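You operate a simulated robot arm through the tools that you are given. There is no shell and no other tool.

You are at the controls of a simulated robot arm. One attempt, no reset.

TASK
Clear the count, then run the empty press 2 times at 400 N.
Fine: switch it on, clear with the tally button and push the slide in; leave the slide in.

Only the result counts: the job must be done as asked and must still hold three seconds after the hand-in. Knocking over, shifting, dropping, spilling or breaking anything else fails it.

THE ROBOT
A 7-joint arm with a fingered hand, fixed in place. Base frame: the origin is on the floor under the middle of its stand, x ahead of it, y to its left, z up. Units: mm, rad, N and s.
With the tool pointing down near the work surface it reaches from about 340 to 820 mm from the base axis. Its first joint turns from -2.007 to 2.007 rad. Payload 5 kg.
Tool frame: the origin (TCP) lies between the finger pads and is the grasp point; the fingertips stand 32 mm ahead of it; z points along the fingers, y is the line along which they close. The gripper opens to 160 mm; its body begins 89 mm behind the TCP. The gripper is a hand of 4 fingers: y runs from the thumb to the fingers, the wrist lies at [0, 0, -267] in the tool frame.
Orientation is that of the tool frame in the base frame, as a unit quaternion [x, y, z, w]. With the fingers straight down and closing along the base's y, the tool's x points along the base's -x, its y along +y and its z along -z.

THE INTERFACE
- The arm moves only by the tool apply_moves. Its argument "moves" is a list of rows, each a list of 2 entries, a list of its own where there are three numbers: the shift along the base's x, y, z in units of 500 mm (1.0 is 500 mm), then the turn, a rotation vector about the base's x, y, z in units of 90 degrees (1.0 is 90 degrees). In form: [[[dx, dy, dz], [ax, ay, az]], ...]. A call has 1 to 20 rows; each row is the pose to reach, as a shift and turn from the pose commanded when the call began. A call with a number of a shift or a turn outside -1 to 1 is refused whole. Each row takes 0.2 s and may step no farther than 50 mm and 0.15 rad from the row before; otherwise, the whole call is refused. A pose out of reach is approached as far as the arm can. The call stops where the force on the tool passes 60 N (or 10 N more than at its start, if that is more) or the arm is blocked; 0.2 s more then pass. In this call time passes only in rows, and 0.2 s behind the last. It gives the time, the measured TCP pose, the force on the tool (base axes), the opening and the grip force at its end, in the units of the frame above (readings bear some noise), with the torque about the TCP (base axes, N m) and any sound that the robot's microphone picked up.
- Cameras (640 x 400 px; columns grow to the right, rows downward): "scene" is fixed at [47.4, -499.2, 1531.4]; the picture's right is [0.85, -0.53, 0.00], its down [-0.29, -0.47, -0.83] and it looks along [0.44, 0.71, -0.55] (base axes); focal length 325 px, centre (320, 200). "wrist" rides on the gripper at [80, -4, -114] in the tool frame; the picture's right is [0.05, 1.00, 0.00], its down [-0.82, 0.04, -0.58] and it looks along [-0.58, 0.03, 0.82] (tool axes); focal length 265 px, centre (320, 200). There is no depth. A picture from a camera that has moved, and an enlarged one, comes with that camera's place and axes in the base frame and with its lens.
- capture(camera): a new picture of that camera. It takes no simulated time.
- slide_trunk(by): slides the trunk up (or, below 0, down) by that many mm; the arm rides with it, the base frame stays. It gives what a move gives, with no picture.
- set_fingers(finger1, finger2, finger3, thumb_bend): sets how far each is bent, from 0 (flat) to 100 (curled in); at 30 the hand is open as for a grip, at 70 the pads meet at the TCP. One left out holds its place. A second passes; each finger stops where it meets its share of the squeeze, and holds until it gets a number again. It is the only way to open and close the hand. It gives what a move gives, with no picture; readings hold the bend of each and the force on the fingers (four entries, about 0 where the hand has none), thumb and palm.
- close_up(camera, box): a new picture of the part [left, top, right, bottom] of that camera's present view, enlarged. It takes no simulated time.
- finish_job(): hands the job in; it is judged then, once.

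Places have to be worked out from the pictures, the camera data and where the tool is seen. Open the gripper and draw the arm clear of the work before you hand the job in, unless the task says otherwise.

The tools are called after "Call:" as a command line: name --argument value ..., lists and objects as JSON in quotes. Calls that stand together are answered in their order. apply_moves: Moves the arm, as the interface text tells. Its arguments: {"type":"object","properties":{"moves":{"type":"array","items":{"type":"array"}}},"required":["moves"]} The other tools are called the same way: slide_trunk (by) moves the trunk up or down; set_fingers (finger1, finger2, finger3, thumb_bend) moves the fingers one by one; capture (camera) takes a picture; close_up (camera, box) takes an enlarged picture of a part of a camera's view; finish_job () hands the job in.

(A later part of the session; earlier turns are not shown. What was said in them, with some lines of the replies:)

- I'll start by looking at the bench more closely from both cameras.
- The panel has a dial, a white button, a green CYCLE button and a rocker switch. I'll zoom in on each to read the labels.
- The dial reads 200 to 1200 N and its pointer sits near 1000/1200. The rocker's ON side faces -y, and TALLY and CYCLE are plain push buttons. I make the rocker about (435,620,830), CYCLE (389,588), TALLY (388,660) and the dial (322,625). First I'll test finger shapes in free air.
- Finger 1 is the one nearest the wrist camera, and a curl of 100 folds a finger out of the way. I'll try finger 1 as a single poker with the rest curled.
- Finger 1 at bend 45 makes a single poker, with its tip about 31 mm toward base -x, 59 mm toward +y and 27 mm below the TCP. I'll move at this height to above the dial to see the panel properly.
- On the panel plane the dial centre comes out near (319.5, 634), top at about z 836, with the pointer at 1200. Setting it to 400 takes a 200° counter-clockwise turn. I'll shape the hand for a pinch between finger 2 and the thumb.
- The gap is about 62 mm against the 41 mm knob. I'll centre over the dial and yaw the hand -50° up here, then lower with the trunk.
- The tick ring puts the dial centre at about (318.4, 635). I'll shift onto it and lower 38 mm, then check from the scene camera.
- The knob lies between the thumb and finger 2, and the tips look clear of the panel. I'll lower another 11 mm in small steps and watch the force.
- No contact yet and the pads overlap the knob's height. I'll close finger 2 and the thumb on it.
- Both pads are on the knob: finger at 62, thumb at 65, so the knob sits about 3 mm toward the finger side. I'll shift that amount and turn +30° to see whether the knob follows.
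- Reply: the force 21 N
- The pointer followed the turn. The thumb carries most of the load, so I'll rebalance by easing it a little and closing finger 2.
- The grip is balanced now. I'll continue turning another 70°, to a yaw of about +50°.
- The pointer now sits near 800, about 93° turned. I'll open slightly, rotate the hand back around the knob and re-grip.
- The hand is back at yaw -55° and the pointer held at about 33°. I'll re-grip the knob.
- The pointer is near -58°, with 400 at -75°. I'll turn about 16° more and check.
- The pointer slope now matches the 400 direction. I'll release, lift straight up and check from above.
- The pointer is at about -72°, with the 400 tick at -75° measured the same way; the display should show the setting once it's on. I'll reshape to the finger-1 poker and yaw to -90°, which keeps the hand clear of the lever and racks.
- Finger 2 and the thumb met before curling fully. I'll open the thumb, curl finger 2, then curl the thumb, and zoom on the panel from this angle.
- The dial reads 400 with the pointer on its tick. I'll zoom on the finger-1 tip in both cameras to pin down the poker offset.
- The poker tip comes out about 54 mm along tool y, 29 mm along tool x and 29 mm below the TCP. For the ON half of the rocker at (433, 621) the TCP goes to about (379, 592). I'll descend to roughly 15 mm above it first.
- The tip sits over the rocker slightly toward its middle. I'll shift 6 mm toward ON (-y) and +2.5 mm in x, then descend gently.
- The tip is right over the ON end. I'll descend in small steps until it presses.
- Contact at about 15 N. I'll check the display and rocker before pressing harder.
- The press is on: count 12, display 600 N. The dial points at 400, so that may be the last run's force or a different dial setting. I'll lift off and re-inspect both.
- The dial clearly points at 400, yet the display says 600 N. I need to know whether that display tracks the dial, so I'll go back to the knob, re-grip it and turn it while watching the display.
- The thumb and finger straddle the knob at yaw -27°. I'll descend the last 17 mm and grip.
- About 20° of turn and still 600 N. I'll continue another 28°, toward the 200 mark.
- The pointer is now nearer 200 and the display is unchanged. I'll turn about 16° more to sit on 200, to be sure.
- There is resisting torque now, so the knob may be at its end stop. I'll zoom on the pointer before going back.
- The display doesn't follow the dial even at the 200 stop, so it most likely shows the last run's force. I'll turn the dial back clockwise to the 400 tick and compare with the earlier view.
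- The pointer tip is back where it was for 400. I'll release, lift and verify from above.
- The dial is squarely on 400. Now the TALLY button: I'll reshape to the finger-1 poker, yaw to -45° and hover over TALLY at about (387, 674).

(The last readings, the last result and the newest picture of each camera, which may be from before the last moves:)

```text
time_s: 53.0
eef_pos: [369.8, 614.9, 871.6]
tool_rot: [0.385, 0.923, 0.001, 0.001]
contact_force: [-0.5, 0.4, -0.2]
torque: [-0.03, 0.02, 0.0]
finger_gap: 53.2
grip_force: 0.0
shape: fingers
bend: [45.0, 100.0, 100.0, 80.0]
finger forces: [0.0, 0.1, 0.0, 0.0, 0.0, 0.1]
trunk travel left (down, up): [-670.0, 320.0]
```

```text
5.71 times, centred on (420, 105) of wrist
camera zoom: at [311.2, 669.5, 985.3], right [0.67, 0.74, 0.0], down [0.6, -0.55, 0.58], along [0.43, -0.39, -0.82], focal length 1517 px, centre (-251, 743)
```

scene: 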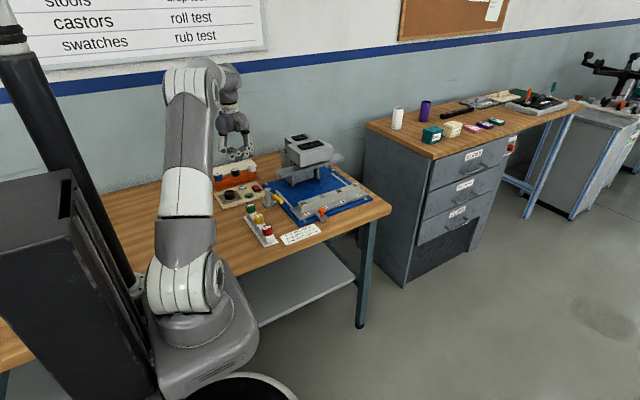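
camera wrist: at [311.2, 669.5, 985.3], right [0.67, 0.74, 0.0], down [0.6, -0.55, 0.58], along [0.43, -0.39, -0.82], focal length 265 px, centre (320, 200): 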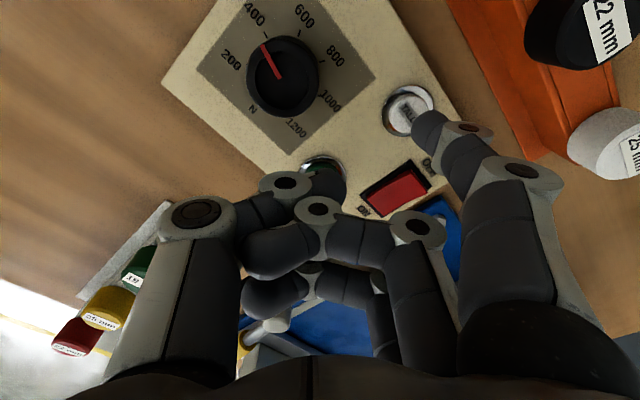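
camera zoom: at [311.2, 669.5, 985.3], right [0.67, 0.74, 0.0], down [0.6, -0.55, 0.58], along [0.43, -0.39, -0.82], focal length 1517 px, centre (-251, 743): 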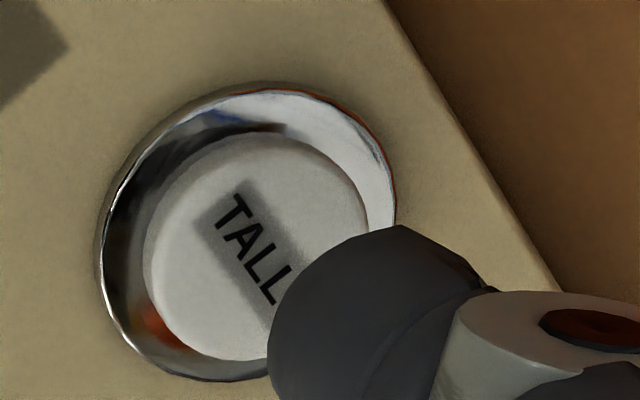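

The point below the tip falls within about 1.5 mm of the TALLY cap centre. I'll press down in small steps.

Call:
apply_moves --moves '[[[0, 0, -0.01], [0, 0, 0]], [[0, 0, -0.02], [0, 0, 0]], [[0, 0, -0.028], [0, 0, 0]], [[0, 0, -0.034], [0, 0, 0]], [[0, 0, -0.038], [0, 0, 0]]]'

Call:
close_up --camera "scene" --box '[275, 125, 335, 165]'

Call:
close_up --camera "scene" --box '[215, 165, 275, 205]'

```text
time_s: 54.2
eef_pos: [369.9, 615.6, 853.1]
tool_rot: [0.384, 0.923, 0.0, 0.0]
contact_force: [-0.3, 0.0, 3.0]
torque: [0.16, -0.06, 0.04]
finger_gap: 53.3
grip_force: 1.0
shape: fingers
bend: [45.0, 100.0, 100.0, 80.0]
finger forces: [2.6, 0.0, 0.0, 0.0, 0.1, 0.1]
trunk travel left (down, up): [-670.0, 320.0]
heard: click
```

```text
10.00 times, centred on (305, 145) of scene
camera zoom: at [47.4, -499.2, 1531.4], right [0.85, -0.53, 0.0], down [-0.29, -0.47, -0.83], along [0.44, 0.71, -0.55], focal length 3248 px, centre (470, 750)
```

zoom: 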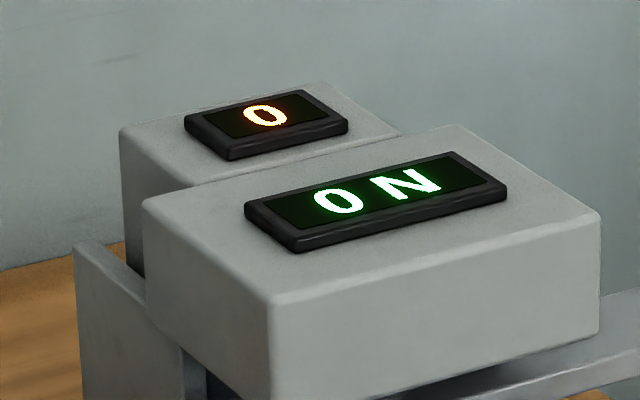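

```text
10.00 times, centred on (245, 185) of scene
camera zoom: at [47.4, -499.2, 1531.4], right [0.85, -0.53, 0.0], down [-0.29, -0.47, -0.83], along [0.44, 0.71, -0.55], focal length 3248 px, centre (1070, 350)
```

zoom: 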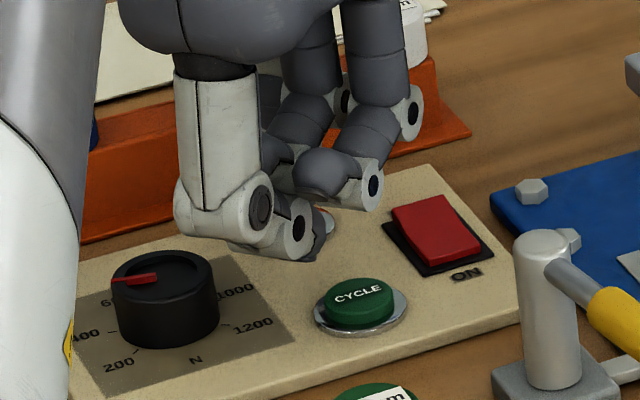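

A click, the count shows 0 and the force display shows 0 N, so that display is the last run's force. I'll lift off and move toward the slide's orange knob at about (561, 313), turning back to yaw 0.

Call:
apply_moves --moves '[[[0, 0, 0.03], [0, 0, 0]], [[0, 0, 0.1], [0, 0, 0]], [[0, 0, 0.18], [0, 0, 0]], [[0, 0, 0.26], [0, 0, 0]], [[0, 0, 0.3], [0, 0, 0]]]'

Call:
apply_moves --moves '[[[0.041, -0.08, 0], [0, 0, 0.05]], [[0.082, -0.16, 0], [0, 0, 0.1]], [[0.123, -0.24, 0], [0, 0, 0.15]], [[0.164, -0.32, 0], [0, 0, 0.2]], [[0.205, -0.4, 0], [0, 0, 0.25]], [[0.246, -0.48, 0], [0, 0, 0.3]], [[0.287, -0.56, 0], [0, 0, 0.35]], [[0.328, -0.64, 0], [0, 0, 0.4]], [[0.369, -0.72, 0], [0, 0, 0.45]], [[0.41, -0.8, 0], [0, 0, 0.5]]]'

Call:
set_fingers --finger1 45 --finger2 100 --finger3 100 --thumb_bend 30

Call:
set_fingers --finger2 45

Call:
set_fingers --thumb_bend 84

Call:
capture --camera "wrist"

Call:
capture --camera "scene"

```text
time_s: 55.4
eef_pos: [370.8, 614.6, 1003.8]
tool_rot: [0.385, 0.923, 0.0, 0.0]
contact_force: [0.3, 0.3, -0.7]
torque: [0.03, 0.04, 0.02]
finger_gap: 53.3
grip_force: 0.1
shape: fingers
bend: [45.0, 100.0, 100.0, 80.0]
finger forces: [0.0, 0.0, 0.1, 0.0, 0.1, 0.0]
trunk travel left (down, up): [-670.0, 320.0]
```

```text
time_s: 57.6
eef_pos: [574.1, 213.5, 1003.0]
tool_rot: [0.0, 1.0, 0.0, 0.001]
contact_force: [0.8, 0.3, 0.1]
torque: [0.03, 0.01, 0.01]
finger_gap: 53.4
grip_force: 0.0
shape: fingers
bend: [45.0, 100.0, 100.0, 80.0]
finger forces: [0.1, 0.0, 0.0, 0.1, 0.0, 0.0]
trunk travel left (down, up): [-670.0, 320.0]
```

```text
time_s: 58.6
eef_pos: [575.2, 215.0, 1005.4]
tool_rot: [0.001, 1.0, 0.001, 0.0]
contact_force: [0.5, 0.2, 0.0]
torque: [0.01, 0.03, 0.03]
finger_gap: 140.9
grip_force: 0.2
shape: fingers
bend: [45.0, 100.0, 100.0, 30.0]
finger forces: [0.0, 0.0, 0.0, 0.1, 0.0, 0.0]
trunk travel left (down, up): [-670.0, 320.0]
```

```text
time_s: 59.6
eef_pos: [574.7, 215.3, 1004.5]
tool_rot: [0.001, 1.0, 0.0, 0.0]
contact_force: [0.1, -0.6, 0.3]
torque: [0.01, 0.01, -0.03]
finger_gap: 140.7
grip_force: 0.1
shape: fingers
bend: [45.0, 45.0, 100.0, 30.0]
finger forces: [0.1, 0.0, 0.1, 0.1, 0.1, 0.0]
trunk travel left (down, up): [-670.0, 320.0]
```

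```text
time_s: 60.6
eef_pos: [574.7, 213.5, 1005.0]
tool_rot: [0.001, 1.0, 0.0, 0.0]
contact_force: [-0.7, 1.0, 0.2]
torque: [0.01, -0.03, 0.04]
finger_gap: 46.9
grip_force: 0.0
shape: fingers
bend: [45.0, 45.0, 100.0, 84.0]
finger forces: [0.0, 0.0, 0.1, 0.0, 0.0, 0.0]
trunk travel left (down, up): [-670.0, 320.0]
```

```text
taken
camera wrist: at [494.4, 211.6, 1118.4], right [-0.05, 1.0, 0.0], down [0.82, 0.04, 0.58], along [0.58, 0.03, -0.82], focal length 265 px, centre (320, 200)
```

wrist: 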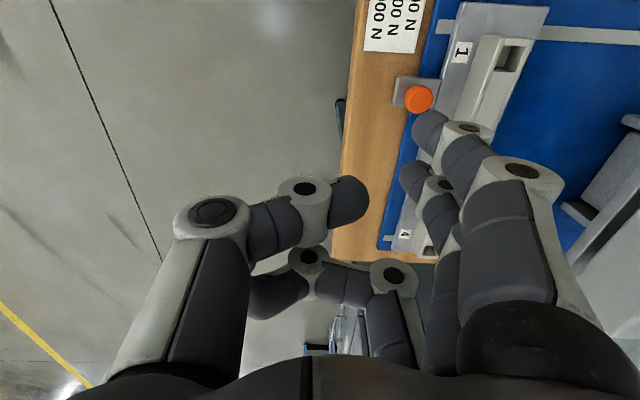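

```text
taken
```

scene: 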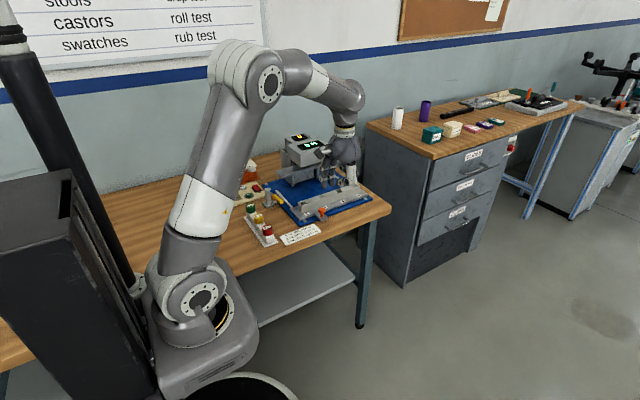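

Call:
close_up --camera "wrist" --box '[370, 60, 490, 160]'

Call:
close_up --camera "scene" --box '[270, 130, 390, 230]'

```text
4.00 times, centred on (430, 110) of wrist
camera zoom: at [494.4, 211.6, 1118.4], right [-0.05, 1.0, 0.0], down [0.82, 0.04, 0.58], along [0.58, 0.03, -0.82], focal length 1062 px, centre (-120, 560)
```

zoom: 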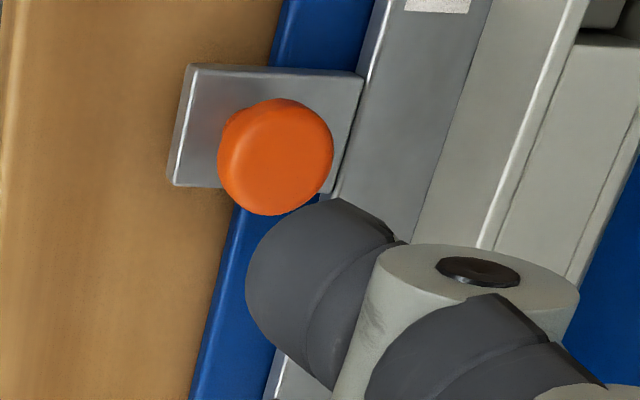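

```text
4.00 times, centred on (330, 180) of scene
camera zoom: at [47.4, -499.2, 1531.4], right [0.85, -0.53, 0.0], down [-0.29, -0.47, -0.83], along [0.44, 0.71, -0.55], focal length 1299 px, centre (280, 280)
```

zoom: 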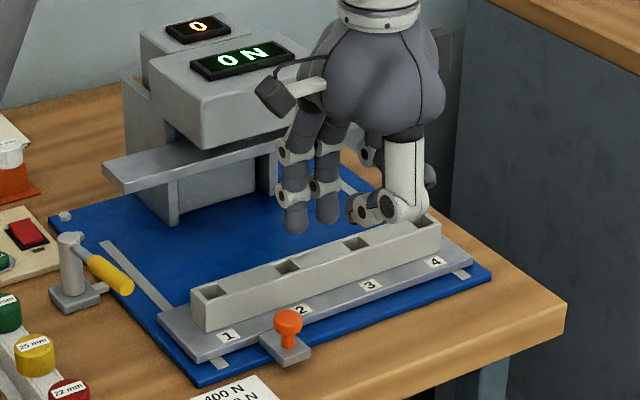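

The knob is centred near (558, 314) with its head at about z 835–845. I'll straddle it from the front with fingers 1 and 2, descending first in front of it at y≈215.

Call:
apply_moves --moves '[[[0, 0, -0.08], [0, 0, 0]], [[0, 0, -0.16], [0, 0, 0]], [[0, 0, -0.23], [0, 0, 0]], [[0, 0, -0.28], [0, 0, 0]], [[0, 0, -0.298], [0, 0, 0]]]'

Call:
close_up --camera "wrist" --box '[350, 30, 550, 160]'

Call:
close_up --camera "scene" --box '[290, 175, 370, 235]'

```text
time_s: 61.8
eef_pos: [575.7, 214.0, 853.2]
tool_rot: [0.001, 1.0, 0.0, 0.0]
contact_force: [0.6, 0.2, 0.6]
torque: [-0.04, -0.01, -0.02]
finger_gap: 46.9
grip_force: 0.2
shape: fingers
bend: [45.0, 45.0, 100.0, 84.0]
finger forces: [0.0, 0.1, 0.0, 0.1, 0.0, 0.1]
trunk travel left (down, up): [-670.0, 320.0]
```

```text
3.08 times, centred on (450, 95) of wrist
camera zoom: at [495.1, 210.4, 966.6], right [-0.05, 1.0, 0.0], down [0.82, 0.04, 0.58], along [0.58, 0.03, -0.82], focal length 817 px, centre (-80, 523)
```

zoom: 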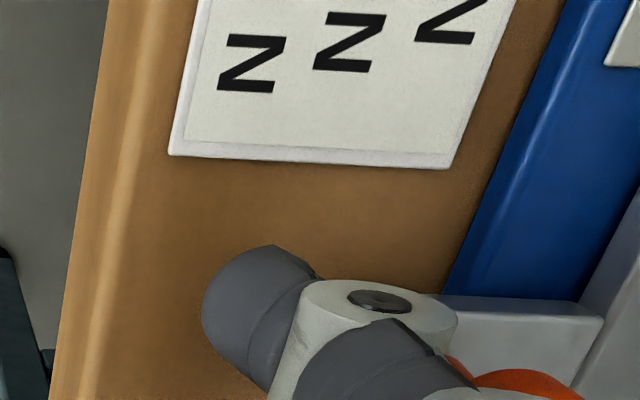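

```text
6.67 times, centred on (330, 205) of scene
camera zoom: at [47.4, -499.2, 1531.4], right [0.85, -0.53, 0.0], down [-0.29, -0.47, -0.83], along [0.44, 0.71, -0.55], focal length 2166 px, centre (253, 167)
```

zoom: 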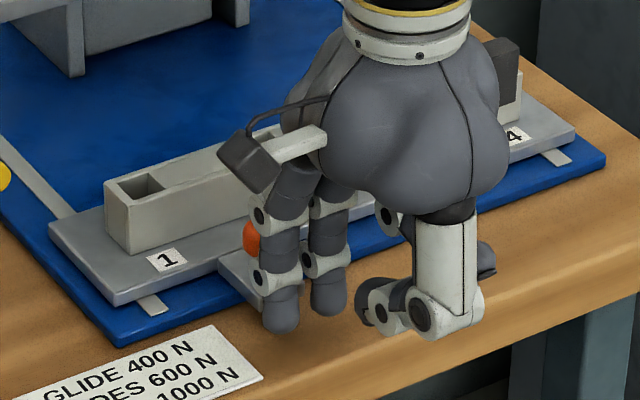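

Fingers 1 and 2 are in front of the knob with it between them. I'll advance 22 mm toward contact and check.

Call:
apply_moves --moves '[[[0, 0.02, 0.002], [0, 0, 0]], [[0, 0.036, 0.004], [0, 0, 0]], [[0, 0.044, 0.004], [0, 0, 0]]]'

Call:
close_up --camera "wrist" --box '[370, 70, 570, 200]'

Call:
close_up --camera "scene" --box '[290, 175, 370, 235]'

```text
time_s: 62.6
eef_pos: [574.8, 236.3, 855.5]
tool_rot: [0.001, 1.0, 0.0, 0.0]
contact_force: [0.6, -3.5, 0.7]
torque: [0.05, -0.01, -0.04]
finger_gap: 44.9
grip_force: 1.3
shape: fingers
bend: [46.0, 46.0, 100.0, 84.0]
finger forces: [1.4, 1.4, 0.1, 0.1, 0.1, 0.1]
trunk travel left (down, up): [-670.0, 320.0]
```

```text
3.08 times, centred on (470, 135) of wrist
camera zoom: at [495.4, 232.1, 969.6], right [-0.05, 1.0, 0.0], down [0.82, 0.04, 0.58], along [0.58, 0.03, -0.82], focal length 817 px, centre (-142, 400)
```

zoom: 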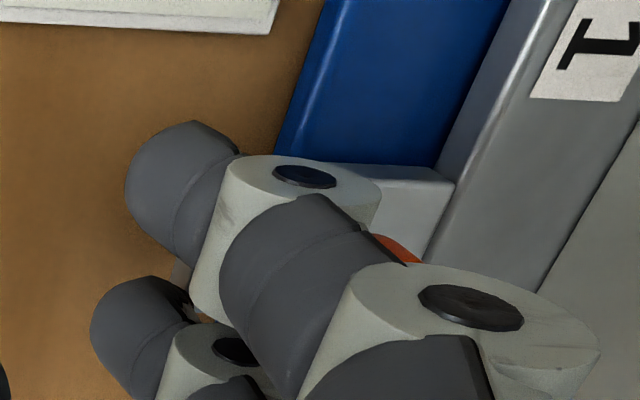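

```text
6.67 times, centred on (330, 205) of scene
camera zoom: at [47.4, -499.2, 1531.4], right [0.85, -0.53, 0.0], down [-0.29, -0.47, -0.83], along [0.44, 0.71, -0.55], focal length 2166 px, centre (253, 167)
```

zoom: 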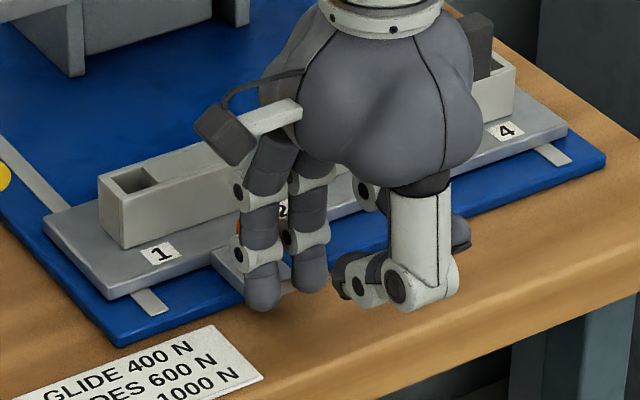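

Both fingers touch the knob evenly and the slide is already moving at about 3.5 N. I'll push on 100 mm.

Call:
apply_moves --moves '[[[0, 0.03, 0], [0, 0, 0]], [[0, 0.06, 0], [0, 0, 0]], [[0, 0.09, 0], [0, 0, 0]], [[0, 0.12, 0], [0, 0, 0]], [[0, 0.15, 0], [0, 0, 0]], [[0, 0.18, 0], [0, 0, 0]], [[0, 0.2, 0], [0, 0, 0]]]'

Call:
capture --camera "wrist"

Call:
close_up --camera "scene" --box '[250, 130, 390, 230]'

```text
time_s: 64.2
eef_pos: [575.8, 335.7, 855.0]
tool_rot: [0.0, 1.0, 0.0, 0.0]
contact_force: [0.3, 0.0, 0.2]
torque: [-0.04, -0.01, 0.01]
finger_gap: 46.6
grip_force: 0.2
shape: fingers
bend: [45.0, 45.0, 100.0, 84.0]
finger forces: [0.1, 0.0, 0.0, 0.1, 0.0, 0.1]
trunk travel left (down, up): [-670.0, 320.0]
```

```text
taken
camera wrist: at [495.7, 332.5, 969.7], right [-0.05, 1.0, 0.0], down [0.82, 0.04, 0.58], along [0.58, 0.03, -0.82], focal length 265 px, centre (320, 200)
```

wrist: 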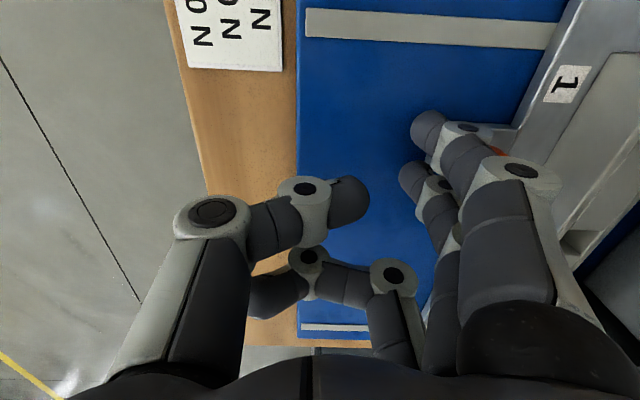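

```text
4.00 times, centred on (320, 180) of scene
camera zoom: at [47.4, -499.2, 1531.4], right [0.85, -0.53, 0.0], down [-0.29, -0.47, -0.83], along [0.44, 0.71, -0.55], focal length 1299 px, centre (320, 280)
```

zoom: 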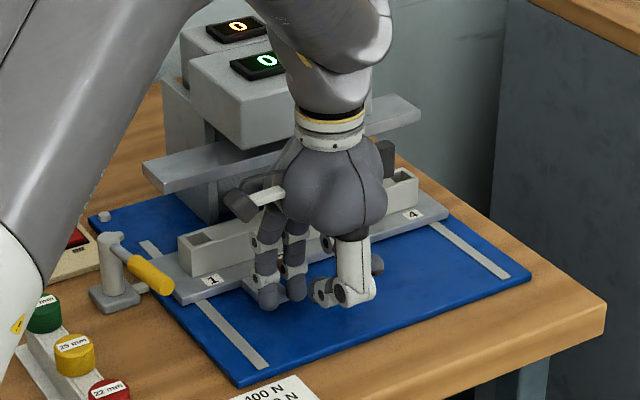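

The slide has moved about 100 mm smoothly. I'll continue another 60 mm.

Call:
apply_moves --moves '[[[0, 0.024, 0], [0, 0, 0]], [[0, 0.048, 0], [0, 0, 0]], [[0, 0.072, 0], [0, 0, 0]], [[0, 0.096, 0], [0, 0, 0]], [[0, 0.12, 0], [0, 0, 0]]]'

Call:
capture --camera "wrist"

Call:
close_up --camera "scene" --box '[250, 130, 390, 230]'

```text
time_s: 65.4
eef_pos: [575.0, 392.2, 858.8]
tool_rot: [0.003, 1.0, 0.0, 0.002]
contact_force: [-5.6, -29.8, 19.3]
torque: [0.72, 0.51, 0.87]
finger_gap: 30.1
grip_force: 23.2
shape: fingers
bend: [51.0, 51.0, 100.0, 84.0]
finger forces: [25.7, 20.8, 0.0, 0.0, 0.1, 0.0]
trunk travel left (down, up): [-670.0, 320.0]
```

```text
taken
camera wrist: at [495.0, 388.7, 972.3], right [-0.05, 1.0, 0.0], down [0.81, 0.04, 0.58], along [0.58, 0.03, -0.81], focal length 265 px, centre (320, 200)
```

wrist: 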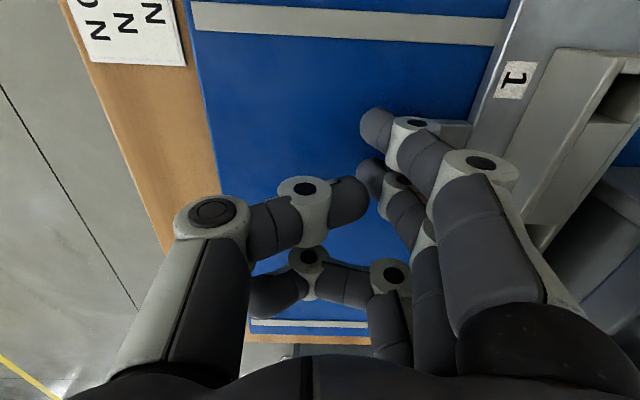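

```text
4.00 times, centred on (320, 180) of scene
camera zoom: at [47.4, -499.2, 1531.4], right [0.85, -0.53, 0.0], down [-0.29, -0.47, -0.83], along [0.44, 0.71, -0.55], focal length 1299 px, centre (320, 280)
```

zoom: 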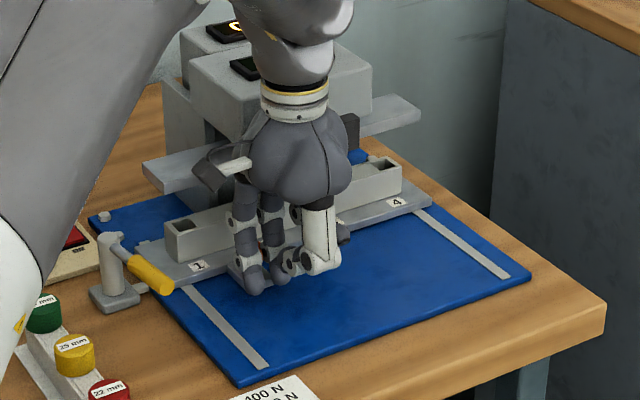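

The push met firm resistance (fingers about 46 N, bent back to 51). I'll back off slightly and look at what stopped the slide.

Call:
apply_moves --moves '[[[0, -0.03, -0.006], [0, 0, 0]], [[0, -0.07, -0.006], [0, 0, 0]], [[0, -0.12, -0.006], [0, 0, 0]]]'

Call:
close_up --camera "scene" --box '[265, 165, 325, 210]'

Call:
close_up --camera "scene" --box '[280, 130, 380, 200]'

Call:
capture --camera "wrist"

```text
time_s: 66.2
eef_pos: [574.0, 337.0, 852.2]
tool_rot: [0.001, 1.0, 0.001, -0.001]
contact_force: [0.4, -1.1, 0.5]
torque: [-0.01, 0.03, 0.01]
finger_gap: 46.7
grip_force: 0.1
shape: fingers
bend: [45.0, 45.0, 100.0, 84.0]
finger forces: [0.1, 0.0, 0.1, 0.1, 0.0, 0.0]
trunk travel left (down, up): [-670.0, 320.0]
```

```text
8.89 times, centred on (295, 188) of scene
camera zoom: at [47.4, -499.2, 1531.4], right [0.85, -0.53, 0.0], down [-0.29, -0.47, -0.83], along [0.44, 0.71, -0.55], focal length 2888 px, centre (542, 311)
```

zoom: 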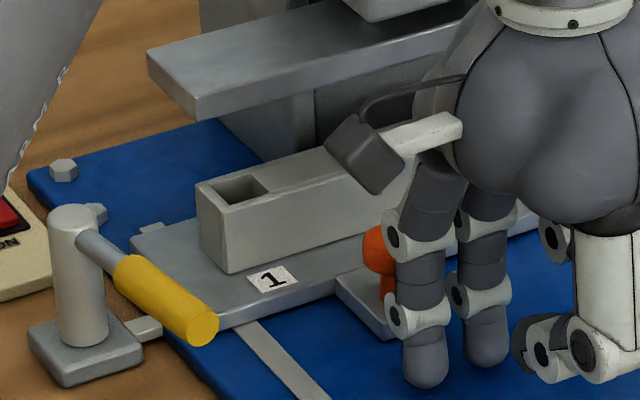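

```text
5.71 times, centred on (330, 165) of scene
camera zoom: at [47.4, -499.2, 1531.4], right [0.85, -0.53, 0.0], down [-0.29, -0.47, -0.83], along [0.44, 0.71, -0.55], focal length 1856 px, centre (263, 400)
```

zoom: 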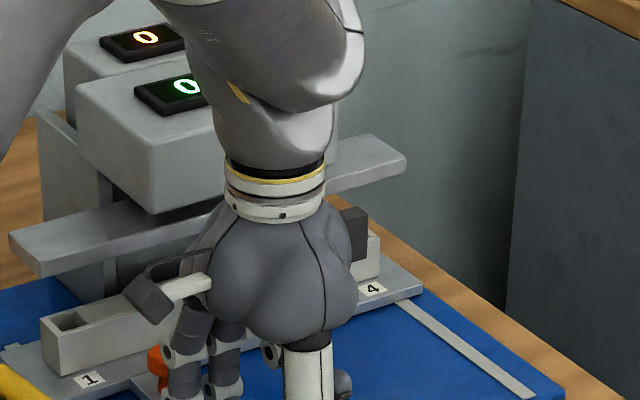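

```text
taken
camera wrist: at [494.4, 332.5, 965.6], right [-0.05, 1.0, 0.0], down [0.82, 0.04, 0.58], along [0.58, 0.03, -0.82], focal length 265 px, centre (320, 200)
```

wrist: 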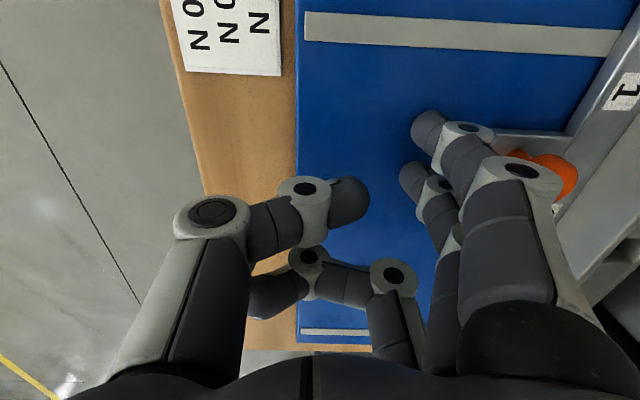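

The rails end just behind the slide, and the pocket block now sits centred under the ram bar after about 137 mm of travel, so the slide is at its end stop and stayed there. I'll lift away, re-form the single poker and travel to CYCLE at yaw -90°.

Call:
apply_moves --moves '[[[0, -0.02, 0.04], [0, 0, 0]], [[0, -0.03, 0.12], [0, 0, 0]], [[0, -0.03, 0.2], [0, 0, 0]], [[0, -0.03, 0.28], [0, 0, 0]], [[0, -0.03, 0.302], [0, 0, 0]]]'

Call:
set_fingers --thumb_bend 30

Call:
set_fingers --finger1 45 --finger2 100 --finger3 100

Call:
set_fingers --thumb_bend 84

Call:
apply_moves --moves '[[[-0.0404, 0.0403, 0], [0, 0, -0.0833]], [[-0.0808, 0.0806, 0], [0, 0, -0.1667]], [[-0.1212, 0.1209, 0], [0, 0, -0.25]], [[-0.1617, 0.1612, 0], [0, 0, -0.3333]], [[-0.2021, 0.2015, 0], [0, 0, -0.4167]], [[-0.2425, 0.2418, 0], [0, 0, -0.5]], [[-0.2829, 0.2821, 0], [0, 0, -0.5833]], [[-0.3233, 0.3224, 0], [0, 0, -0.6667]], [[-0.3637, 0.3627, 0], [0, 0, -0.75]], [[-0.4042, 0.403, 0], [0, 0, -0.8333]], [[-0.4446, 0.4433, 0], [0, 0, -0.9167]], [[-0.485, 0.4836, 0], [0, 0, -1.0]]]'

Call:
capture --camera "wrist"

Call:
close_up --camera "scene" --box '[250, 120, 390, 230]'

```text
time_s: 67.4
eef_pos: [575.7, 319.3, 1003.0]
tool_rot: [0.001, 1.0, 0.0, 0.0]
contact_force: [-0.4, -0.2, -0.1]
torque: [-0.02, 0.02, -0.01]
finger_gap: 47.0
grip_force: 0.1
shape: fingers
bend: [45.0, 45.0, 100.0, 84.0]
finger forces: [0.0, 0.0, 0.0, 0.0, 0.1, 0.0]
trunk travel left (down, up): [-670.0, 320.0]
```

```text
time_s: 68.4
eef_pos: [575.7, 319.5, 1003.0]
tool_rot: [0.002, 1.0, -0.001, 0.0]
contact_force: [0.3, 0.0, -0.2]
torque: [0.03, 0.01, -0.01]
finger_gap: 140.4
grip_force: 0.0
shape: fingers
bend: [45.0, 45.0, 100.0, 30.0]
finger forces: [0.0, 0.0, 0.0, 0.0, 0.1, 0.0]
trunk travel left (down, up): [-670.0, 320.0]
```

```text
time_s: 69.4
eef_pos: [575.6, 319.2, 1003.4]
tool_rot: [0.002, 1.0, 0.001, 0.0]
contact_force: [-0.1, 0.0, -0.4]
torque: [-0.05, 0.0, 0.0]
finger_gap: 140.5
grip_force: 0.0
shape: fingers
bend: [45.0, 100.0, 100.0, 30.0]
finger forces: [0.0, 0.0, 0.1, 0.0, 0.0, 0.0]
trunk travel left (down, up): [-670.0, 320.0]
```

```text
time_s: 70.4
eef_pos: [576.2, 319.4, 1003.5]
tool_rot: [0.002, 1.0, 0.0, 0.001]
contact_force: [-0.2, -0.1, -0.1]
torque: [0.0, -0.01, 0.02]
finger_gap: 53.1
grip_force: 0.0
shape: fingers
bend: [45.0, 100.0, 100.0, 80.0]
finger forces: [0.0, 0.0, 0.0, 0.1, 0.0, 0.1]
trunk travel left (down, up): [-670.0, 320.0]
```

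```text
time_s: 73.0
eef_pos: [331.9, 563.8, 1002.9]
tool_rot: [0.709, 0.705, 0.0, 0.001]
contact_force: [-0.2, 0.5, -0.7]
torque: [-0.02, -0.01, -0.01]
finger_gap: 53.1
grip_force: 0.0
shape: fingers
bend: [45.0, 100.0, 100.0, 80.0]
finger forces: [0.1, 0.1, 0.0, 0.0, 0.0, 0.1]
trunk travel left (down, up): [-670.0, 320.0]
```

```text
taken
camera wrist: at [328.8, 643.4, 1117.4], right [1.0, 0.05, 0.0], down [0.04, -0.81, 0.58], along [0.03, -0.58, -0.82], focal length 265 px, centre (320, 200)
```

wrist: 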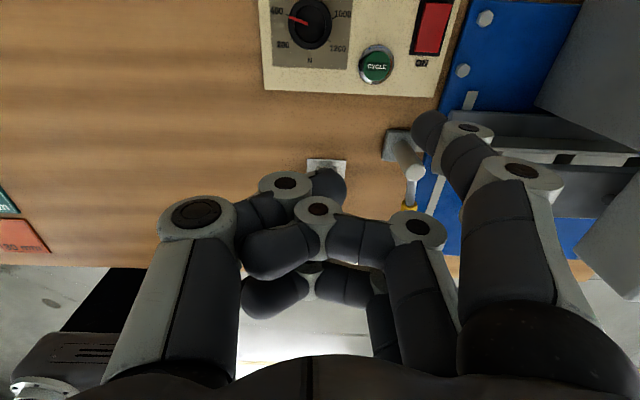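

```text
3.64 times, centred on (320, 175) of scene
camera zoom: at [47.4, -499.2, 1531.4], right [0.85, -0.53, 0.0], down [-0.29, -0.47, -0.83], along [0.44, 0.71, -0.55], focal length 1181 px, centre (320, 291)
```

zoom: 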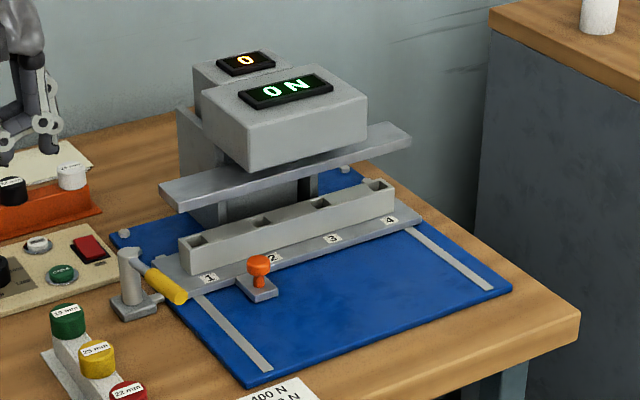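

The slide stayed in and the count reads 0. I'll zoom from both cameras to confirm the block is truly under the ram bar before pressing CYCLE.

Call:
close_up --camera "wrist" --box '[430, 0, 640, 200]'

Call:
close_up --camera "scene" --box '[275, 150, 355, 205]'

```text
2.00 times, centred on (535, 100) of wrist
camera zoom: at [328.8, 643.4, 1117.4], right [1.0, 0.05, 0.0], down [0.04, -0.81, 0.58], along [0.03, -0.58, -0.82], focal length 531 px, centre (-110, 400)
```

zoom: 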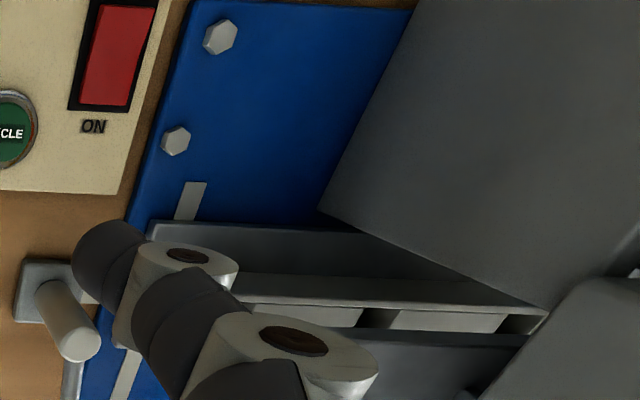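

```text
7.27 times, centred on (315, 178) of scene
camera zoom: at [47.4, -499.2, 1531.4], right [0.85, -0.53, 0.0], down [-0.29, -0.47, -0.83], along [0.44, 0.71, -0.55], focal length 2362 px, centre (356, 364)
```

zoom: 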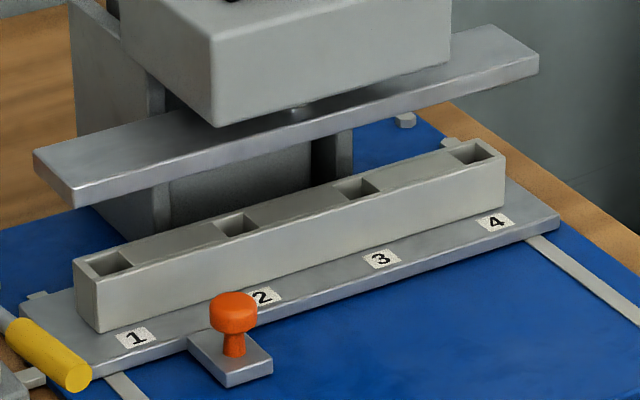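

Call:
close_up --camera "wrist" --box '[500, 90, 620, 190]'

```text
4.00 times, centred on (560, 140) of wrist
camera zoom: at [328.8, 643.4, 1117.4], right [1.0, 0.05, 0.0], down [0.04, -0.81, 0.58], along [0.03, -0.58, -0.82], focal length 1062 px, centre (-640, 440)
```

zoom: 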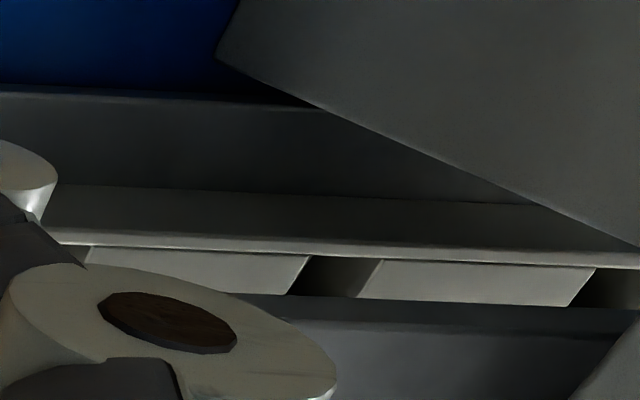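

In both camera frames the block centre is within a few millimetres of the ram bar centre, so the slide is fully in. Now I'll hover over CYCLE.

Call:
apply_moves --moves '[[[0, 0.014, -0.06], [0, 0, 0]], [[0, 0.014, -0.14], [0, 0, 0]], [[0, 0.014, -0.21], [0, 0, 0]], [[0, 0.014, -0.262], [0, 0, 0]]]'

Call:
close_up --camera "wrist" --box '[370, 70, 470, 140]'

Call:
close_up --camera "scene" --box '[215, 165, 290, 215]'

```text
time_s: 74.0
eef_pos: [333.9, 569.5, 872.5]
tool_rot: [0.708, 0.706, 0.0, 0.0]
contact_force: [-0.2, 0.5, -0.1]
torque: [-0.04, -0.01, -0.02]
finger_gap: 53.4
grip_force: 0.1
shape: fingers
bend: [45.0, 100.0, 100.0, 80.0]
finger forces: [0.0, 0.1, 0.0, 0.0, 0.0, 0.0]
trunk travel left (down, up): [-670.0, 320.0]
```

```text
5.71 times, centred on (420, 105) of wrist
camera zoom: at [329.8, 651.0, 986.3], right [1.0, 0.05, 0.0], down [0.04, -0.82, 0.58], along [0.03, -0.58, -0.82], focal length 1517 px, centre (-251, 743)
```

zoom: 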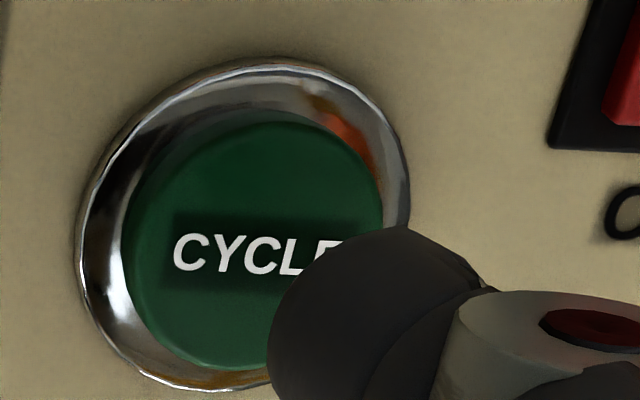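

```text
8.00 times, centred on (252, 190) of scene
camera zoom: at [47.4, -499.2, 1531.4], right [0.85, -0.53, 0.0], down [-0.29, -0.47, -0.83], along [0.44, 0.71, -0.55], focal length 2599 px, centre (860, 280)
```

zoom: 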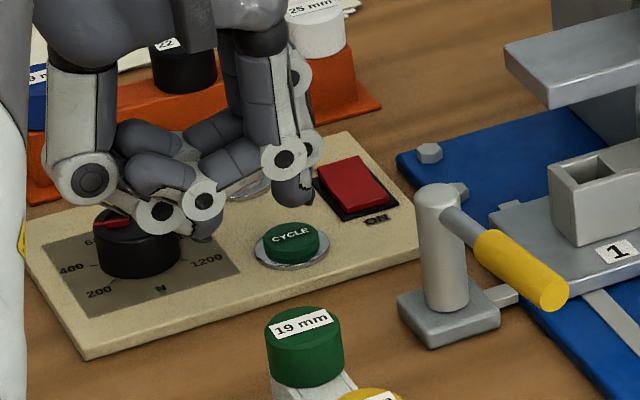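

The CYCLE cap sits in the same spot relative to the poker as TALLY did. I'll press it with the same stroke.

Call:
apply_moves --moves '[[[0, 0, -0.01], [0, 0, 0]], [[0, 0, -0.02], [0, 0, 0]], [[0, 0, -0.028], [0, 0, 0]], [[0, 0, -0.034], [0, 0, 0]], [[0, 0, -0.039], [0, 0, 0]]]'

Call:
close_up --camera "scene" --box '[260, 120, 360, 200]'

```text
time_s: 75.2
eef_pos: [332.8, 570.0, 853.4]
tool_rot: [0.708, 0.706, 0.0, 0.0]
contact_force: [0.2, -0.3, 2.5]
torque: [0.05, -0.16, -0.03]
finger_gap: 53.3
grip_force: 1.5
shape: fingers
bend: [45.0, 100.0, 100.0, 80.0]
finger forces: [2.3, 0.1, 0.1, 0.0, 0.0, 0.0]
trunk travel left (down, up): [-670.0, 320.0]
heard: click
```

```text
5.00 times, centred on (310, 160) of scene
camera zoom: at [47.4, -499.2, 1531.4], right [0.85, -0.53, 0.0], down [-0.29, -0.47, -0.83], along [0.44, 0.71, -0.55], focal length 1624 px, centre (370, 400)
```

zoom: 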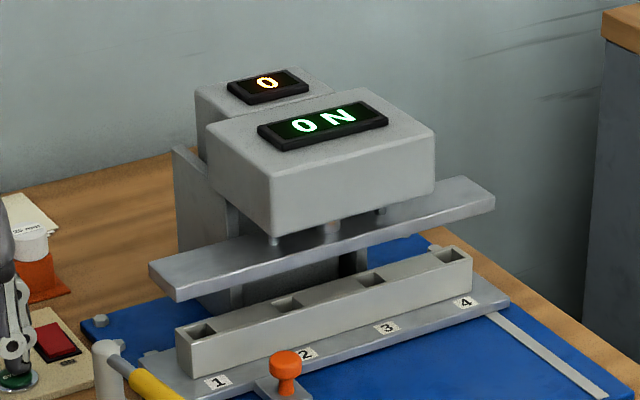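

A click and the ram bar is starting down, so the cycle is running. I'll lift off the button and let it finish.

Call:
apply_moves --moves '[[[0, 0, 0.01], [0, 0, 0]], [[0, 0, 0.03], [0, 0, 0]], [[0, 0, 0.039], [0, 0, 0]], [[0, 0, 0.039], [0, 0, 0]], [[0, 0, 0.039], [0, 0, 0]]]'

Call:
close_up --camera "scene" --box '[260, 120, 360, 200]'

```text
time_s: 76.4
eef_pos: [331.5, 570.4, 873.8]
tool_rot: [0.708, 0.706, 0.0, 0.0]
contact_force: [-0.5, 0.4, 0.0]
torque: [0.01, 0.04, -0.03]
finger_gap: 53.4
grip_force: 0.0
shape: fingers
bend: [45.0, 100.0, 100.0, 80.0]
finger forces: [0.0, 0.0, 0.1, 0.1, 0.0, 0.0]
trunk travel left (down, up): [-670.0, 320.0]
```

```text
5.00 times, centred on (310, 160) of scene
camera zoom: at [47.4, -499.2, 1531.4], right [0.85, -0.53, 0.0], down [-0.29, -0.47, -0.83], along [0.44, 0.71, -0.55], focal length 1624 px, centre (370, 400)
```

zoom: 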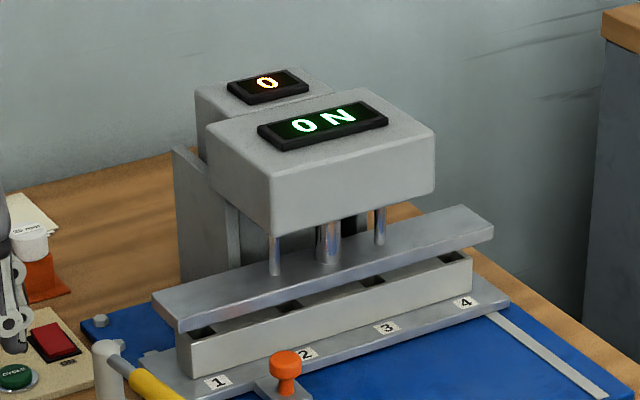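

The bar is descending squarely onto the block. I'll wait with no-motion rows.

Call:
apply_moves --moves '[[[0, 0, 0], [0, 0, 0]], [[0, 0, 0], [0, 0, 0]], [[0, 0, 0], [0, 0, 0]], [[0, 0, 0], [0, 0, 0]], [[0, 0, 0], [0, 0, 0]], [[0, 0, 0], [0, 0, 0]], [[0, 0, 0], [0, 0, 0]], [[0, 0, 0], [0, 0, 0]]]'

Call:
close_up --camera "scene" --box '[260, 120, 360, 200]'

```text
time_s: 78.2
eef_pos: [333.5, 570.7, 873.5]
tool_rot: [0.708, 0.706, 0.0, -0.001]
contact_force: [-0.6, -1.1, 0.6]
torque: [0.02, -0.02, 0.01]
finger_gap: 53.2
grip_force: 0.1
shape: fingers
bend: [45.0, 100.0, 100.0, 80.0]
finger forces: [0.1, 0.0, 0.0, 0.0, 0.0, 0.1]
trunk travel left (down, up): [-670.0, 320.0]
```

```text
5.00 times, centred on (310, 160) of scene
camera zoom: at [47.4, -499.2, 1531.4], right [0.85, -0.53, 0.0], down [-0.29, -0.47, -0.83], along [0.44, 0.71, -0.55], focal length 1624 px, centre (370, 400)
```

zoom: 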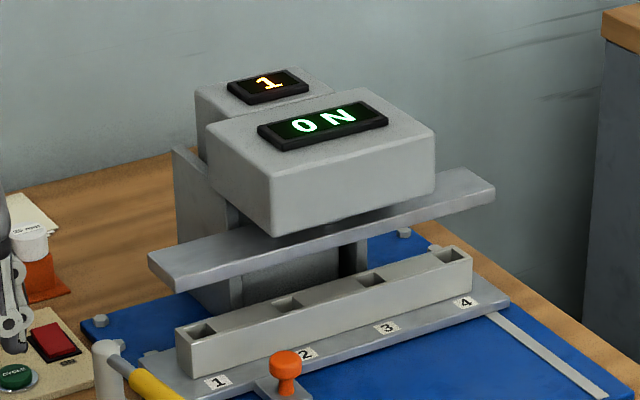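

The count is now 1 and the bar is back up; the force display still reads 0 N. I'll zoom in and wait a little to see whether it updates.

Call:
apply_moves --moves '[[[0, 0, 0], [0, 0, 0]], [[0, 0, 0], [0, 0, 0]], [[0, 0, 0], [0, 0, 0]], [[0, 0, 0], [0, 0, 0]], [[0, 0, 0], [0, 0, 0]], [[0, 0, 0], [0, 0, 0]]]'

Call:
close_up --camera "scene" --box '[275, 125, 335, 165]'

Call:
close_up --camera "scene" --box '[210, 165, 280, 215]'

```text
time_s: 79.6
eef_pos: [333.7, 569.9, 873.8]
tool_rot: [0.708, 0.706, 0.0, 0.0]
contact_force: [-0.8, -0.4, 0.1]
torque: [0.04, 0.01, -0.02]
finger_gap: 53.3
grip_force: 0.1
shape: fingers
bend: [45.0, 100.0, 100.0, 80.0]
finger forces: [0.0, 0.0, 0.1, 0.0, 0.0, 0.0]
trunk travel left (down, up): [-670.0, 320.0]
```

```text
10.00 times, centred on (305, 145) of scene
camera zoom: at [47.4, -499.2, 1531.4], right [0.85, -0.53, 0.0], down [-0.29, -0.47, -0.83], along [0.44, 0.71, -0.55], focal length 3248 px, centre (470, 750)
```

zoom: 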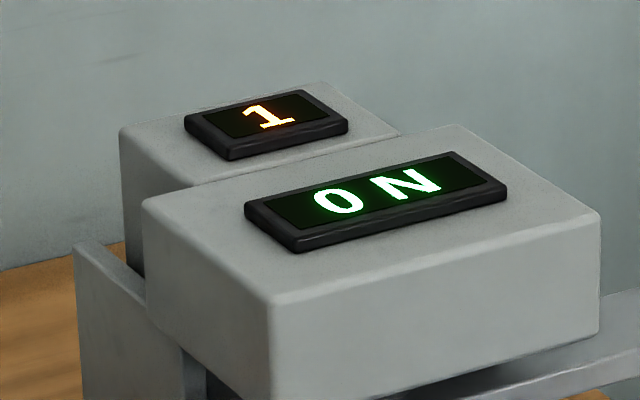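

```text
8.00 times, centred on (245, 190) of scene
camera zoom: at [47.4, -499.2, 1531.4], right [0.85, -0.53, 0.0], down [-0.29, -0.47, -0.83], along [0.44, 0.71, -0.55], focal length 2599 px, centre (920, 280)
```

zoom: 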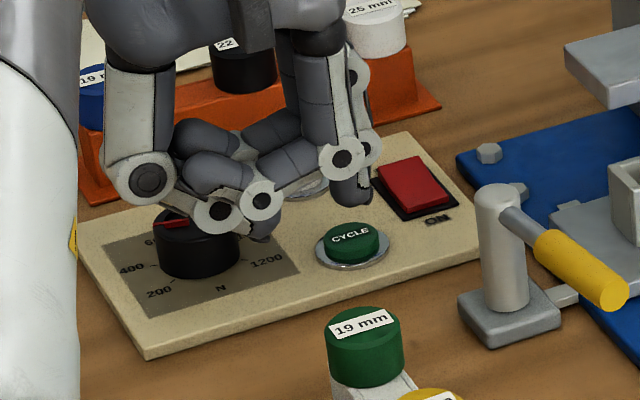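

The cycle counted; 0 N is plausible for a peak reading with no glide in the slide, and the dial still points at 400. I'll press CYCLE the second time.

Call:
apply_moves --moves '[[[0, 0, -0.01], [0, 0, 0]], [[0, 0, -0.02], [0, 0, 0]], [[0, 0, -0.028], [0, 0, 0]], [[0, 0, -0.034], [0, 0, 0]], [[0, 0, -0.039], [0, 0, 0]]]'

Call:
apply_moves --moves '[[[0, 0, 0.01], [0, 0, 0]], [[0, 0, 0.03], [0, 0, 0]], [[0, 0, 0.039], [0, 0, 0]], [[0, 0, 0.039], [0, 0, 0]], [[0, 0, 0.039], [0, 0, 0]], [[0, 0, 0.039], [0, 0, 0]]]'

Call:
close_up --camera "scene" --box '[260, 120, 360, 200]'

```text
time_s: 80.8
eef_pos: [332.2, 569.8, 853.7]
tool_rot: [0.708, 0.706, 0.0, 0.0]
contact_force: [0.1, -0.7, 2.8]
torque: [0.06, -0.16, 0.01]
finger_gap: 52.8
grip_force: 1.3
shape: fingers
bend: [45.0, 100.0, 100.0, 80.0]
finger forces: [2.4, 0.1, 0.1, 0.0, 0.0, 0.0]
trunk travel left (down, up): [-670.0, 320.0]
heard: click
```

```text
time_s: 82.2
eef_pos: [332.5, 569.5, 872.8]
tool_rot: [0.708, 0.706, 0.0, 0.0]
contact_force: [0.1, -0.2, -0.3]
torque: [0.03, 0.03, -0.02]
finger_gap: 53.4
grip_force: 0.1
shape: fingers
bend: [45.0, 100.0, 100.0, 80.0]
finger forces: [0.0, 0.1, 0.1, 0.0, 0.0, 0.0]
trunk travel left (down, up): [-670.0, 320.0]
```

```text
5.00 times, centred on (310, 160) of scene
camera zoom: at [47.4, -499.2, 1531.4], right [0.85, -0.53, 0.0], down [-0.29, -0.47, -0.83], along [0.44, 0.71, -0.55], focal length 1624 px, centre (370, 400)
```

zoom: 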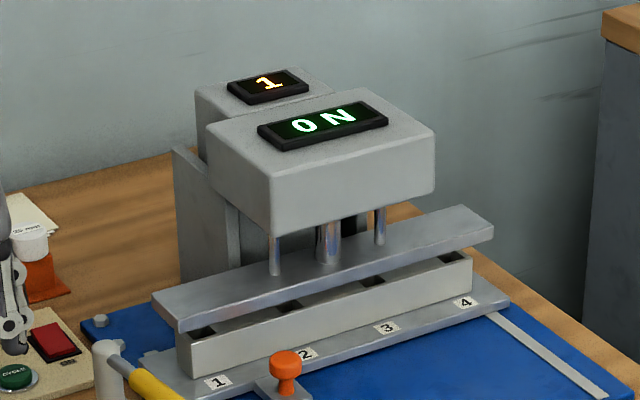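

The second cycle is running. I'll lift straight up clear of the panel while it completes.

Call:
apply_moves --moves '[[[0, 0, 0.06], [0, 0, 0]], [[0, 0, 0.14], [0, 0, 0]], [[0, 0, 0.22], [0, 0, 0]], [[0, 0, 0.3], [0, 0, 0]], [[-0.04, -0.04, 0.36], [0, 0, 0]], [[-0.04, -0.08, 0.4], [0, 0, 0]], [[-0.04, -0.12, 0.42], [0, 0, 0]], [[-0.04, -0.16, 0.42], [0, 0, 0]], [[-0.04, -0.16, 0.42], [0, 0, 0]], [[-0.04, -0.16, 0.42], [0, 0, 0]]]'

Call:
close_up --camera "scene" --box '[260, 120, 360, 200]'

Call:
close_up --camera "scene" --box '[210, 165, 280, 215]'

```text
time_s: 84.4
eef_pos: [312.3, 488.8, 1083.9]
tool_rot: [0.709, 0.706, 0.0, -0.001]
contact_force: [0.7, 0.2, 0.0]
torque: [0.03, 0.03, -0.02]
finger_gap: 53.2
grip_force: 0.1
shape: fingers
bend: [45.0, 100.0, 100.0, 80.0]
finger forces: [0.1, 0.0, 0.0, 0.0, 0.1, 0.1]
trunk travel left (down, up): [-670.0, 320.0]
```

```text
5.00 times, centred on (310, 160) of scene
camera zoom: at [47.4, -499.2, 1531.4], right [0.85, -0.53, 0.0], down [-0.29, -0.47, -0.83], along [0.44, 0.71, -0.55], focal length 1624 px, centre (370, 400)
```

zoom: 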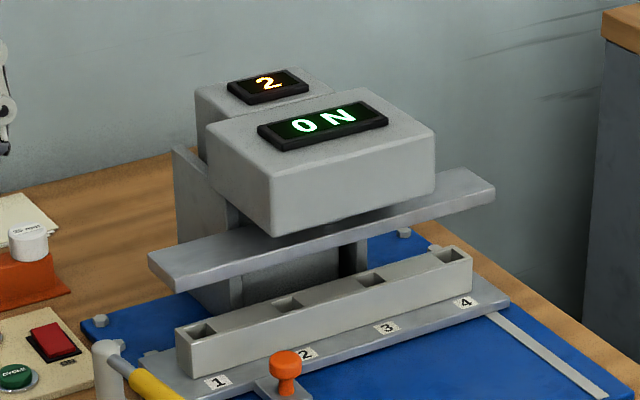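

```text
8.00 times, centred on (245, 190) of scene
camera zoom: at [47.4, -499.2, 1531.4], right [0.85, -0.53, 0.0], down [-0.29, -0.47, -0.83], along [0.44, 0.71, -0.55], focal length 2599 px, centre (920, 280)
```

zoom: 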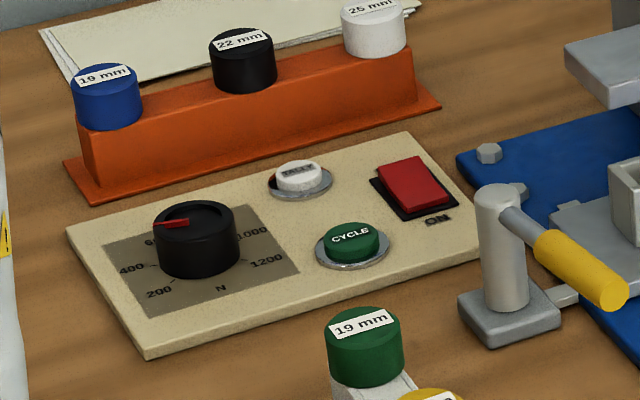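

The count is 2, the ram is up, the slide is in and the dial is on 400. I'll open the hand, draw the arm further clear and take a final look.

Call:
set_fingers --thumb_bend 30

Call:
set_fingers --finger1 30 --finger2 30 --finger3 30 --thumb_bend 30

Call:
apply_moves --moves '[[[0, -0.08, 0.02], [0, 0, 0]], [[0, -0.16, 0.04], [0, 0, 0]], [[0.02, -0.24, 0.06], [0, 0, 0]], [[0.04, -0.32, 0.08], [0, 0, 0]]]'

Call:
capture --camera "scene"

Call:
close_up --camera "scene" --box '[200, 120, 400, 260]'

```text
time_s: 85.4
eef_pos: [313.3, 488.6, 1085.4]
tool_rot: [0.708, 0.706, 0.0, -0.001]
contact_force: [-0.8, 0.5, -0.4]
torque: [-0.02, 0.0, 0.02]
finger_gap: 140.5
grip_force: 0.0
shape: fingers
bend: [45.0, 100.0, 100.0, 30.0]
finger forces: [0.0, 0.0, 0.1, 0.0, 0.0, 0.0]
trunk travel left (down, up): [-670.0, 320.0]
```

```text
time_s: 86.4
eef_pos: [313.8, 488.6, 1084.9]
tool_rot: [0.708, 0.706, 0.001, 0.001]
contact_force: [-0.4, -0.5, 0.7]
torque: [0.0, -0.02, -0.01]
finger_gap: 170.0
grip_force: 0.0
shape: fingers
bend: [30.0, 30.0, 30.0, 30.0]
finger forces: [0.1, 0.0, 0.1, 0.0, 0.0, 0.0]
trunk travel left (down, up): [-670.0, 320.0]
```

```text
time_s: 87.4
eef_pos: [331.9, 328.2, 1124.5]
tool_rot: [0.709, 0.705, 0.0, 0.0]
contact_force: [0.5, -0.5, 0.8]
torque: [0.02, 0.0, 0.0]
finger_gap: 169.9
grip_force: 0.0
shape: fingers
bend: [30.0, 30.0, 30.0, 30.0]
finger forces: [0.1, 0.0, 0.0, 0.1, 0.0, 0.1]
trunk travel left (down, up): [-670.0, 320.0]
```

```text
taken
```

scene: 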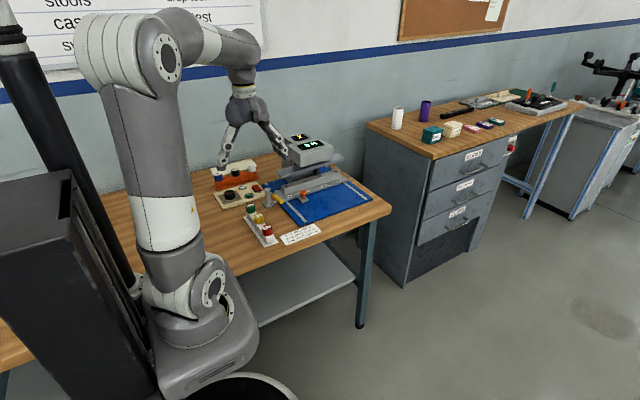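

```text
2.86 times, centred on (300, 190) of scene
camera zoom: at [47.4, -499.2, 1531.4], right [0.85, -0.53, 0.0], down [-0.29, -0.47, -0.83], along [0.44, 0.71, -0.55], focal length 928 px, centre (377, 229)
```

zoom: 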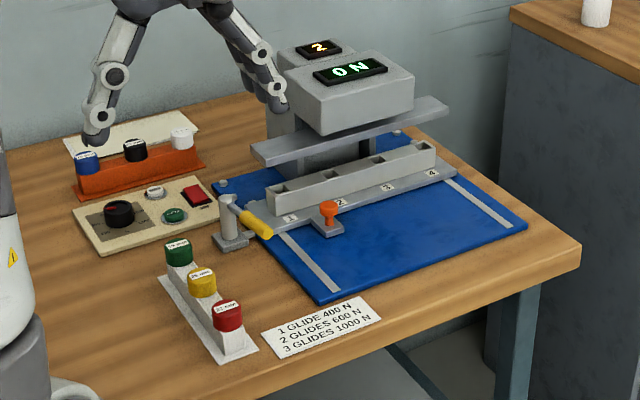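

The press is on, the count reads 2, the dial is on 400, the slide is in, and nothing else has shifted. The hand is open and clear of the work, so I'm handing the job in.

Call:
finish_job

```text
The job is handed in.
```

I cleared the count, and the empty press then ran two cycles with the dial at 400 N. The count display reads 2, and I've handed the job in.

- **Setup:** I switched the press on at the rocker, turned the dial from 1200 to 400 and cleared the tally from 12 to 0. I then pushed the slide in until it hit its stop under the ram bar.
- **Cycles:** I pressed CYCLE twice. Each press clicked, and the ram came down and went back up each time.
- **Force display:** The force display stayed at 0 N after both runs. It does not follow the dial: it held 600 N while I turned it, and clearing the tally reset it to 0 N. I took 0 N to be normal with no glides in the press, so the 400 N setting is confirmed only by the dial pointer, not by a measured force.
- **Final state:** The slide is in, the press is still on, the hand is open and the arm is clear. I did not touch the yellow lever, and nothing else looked moved in the last picture.
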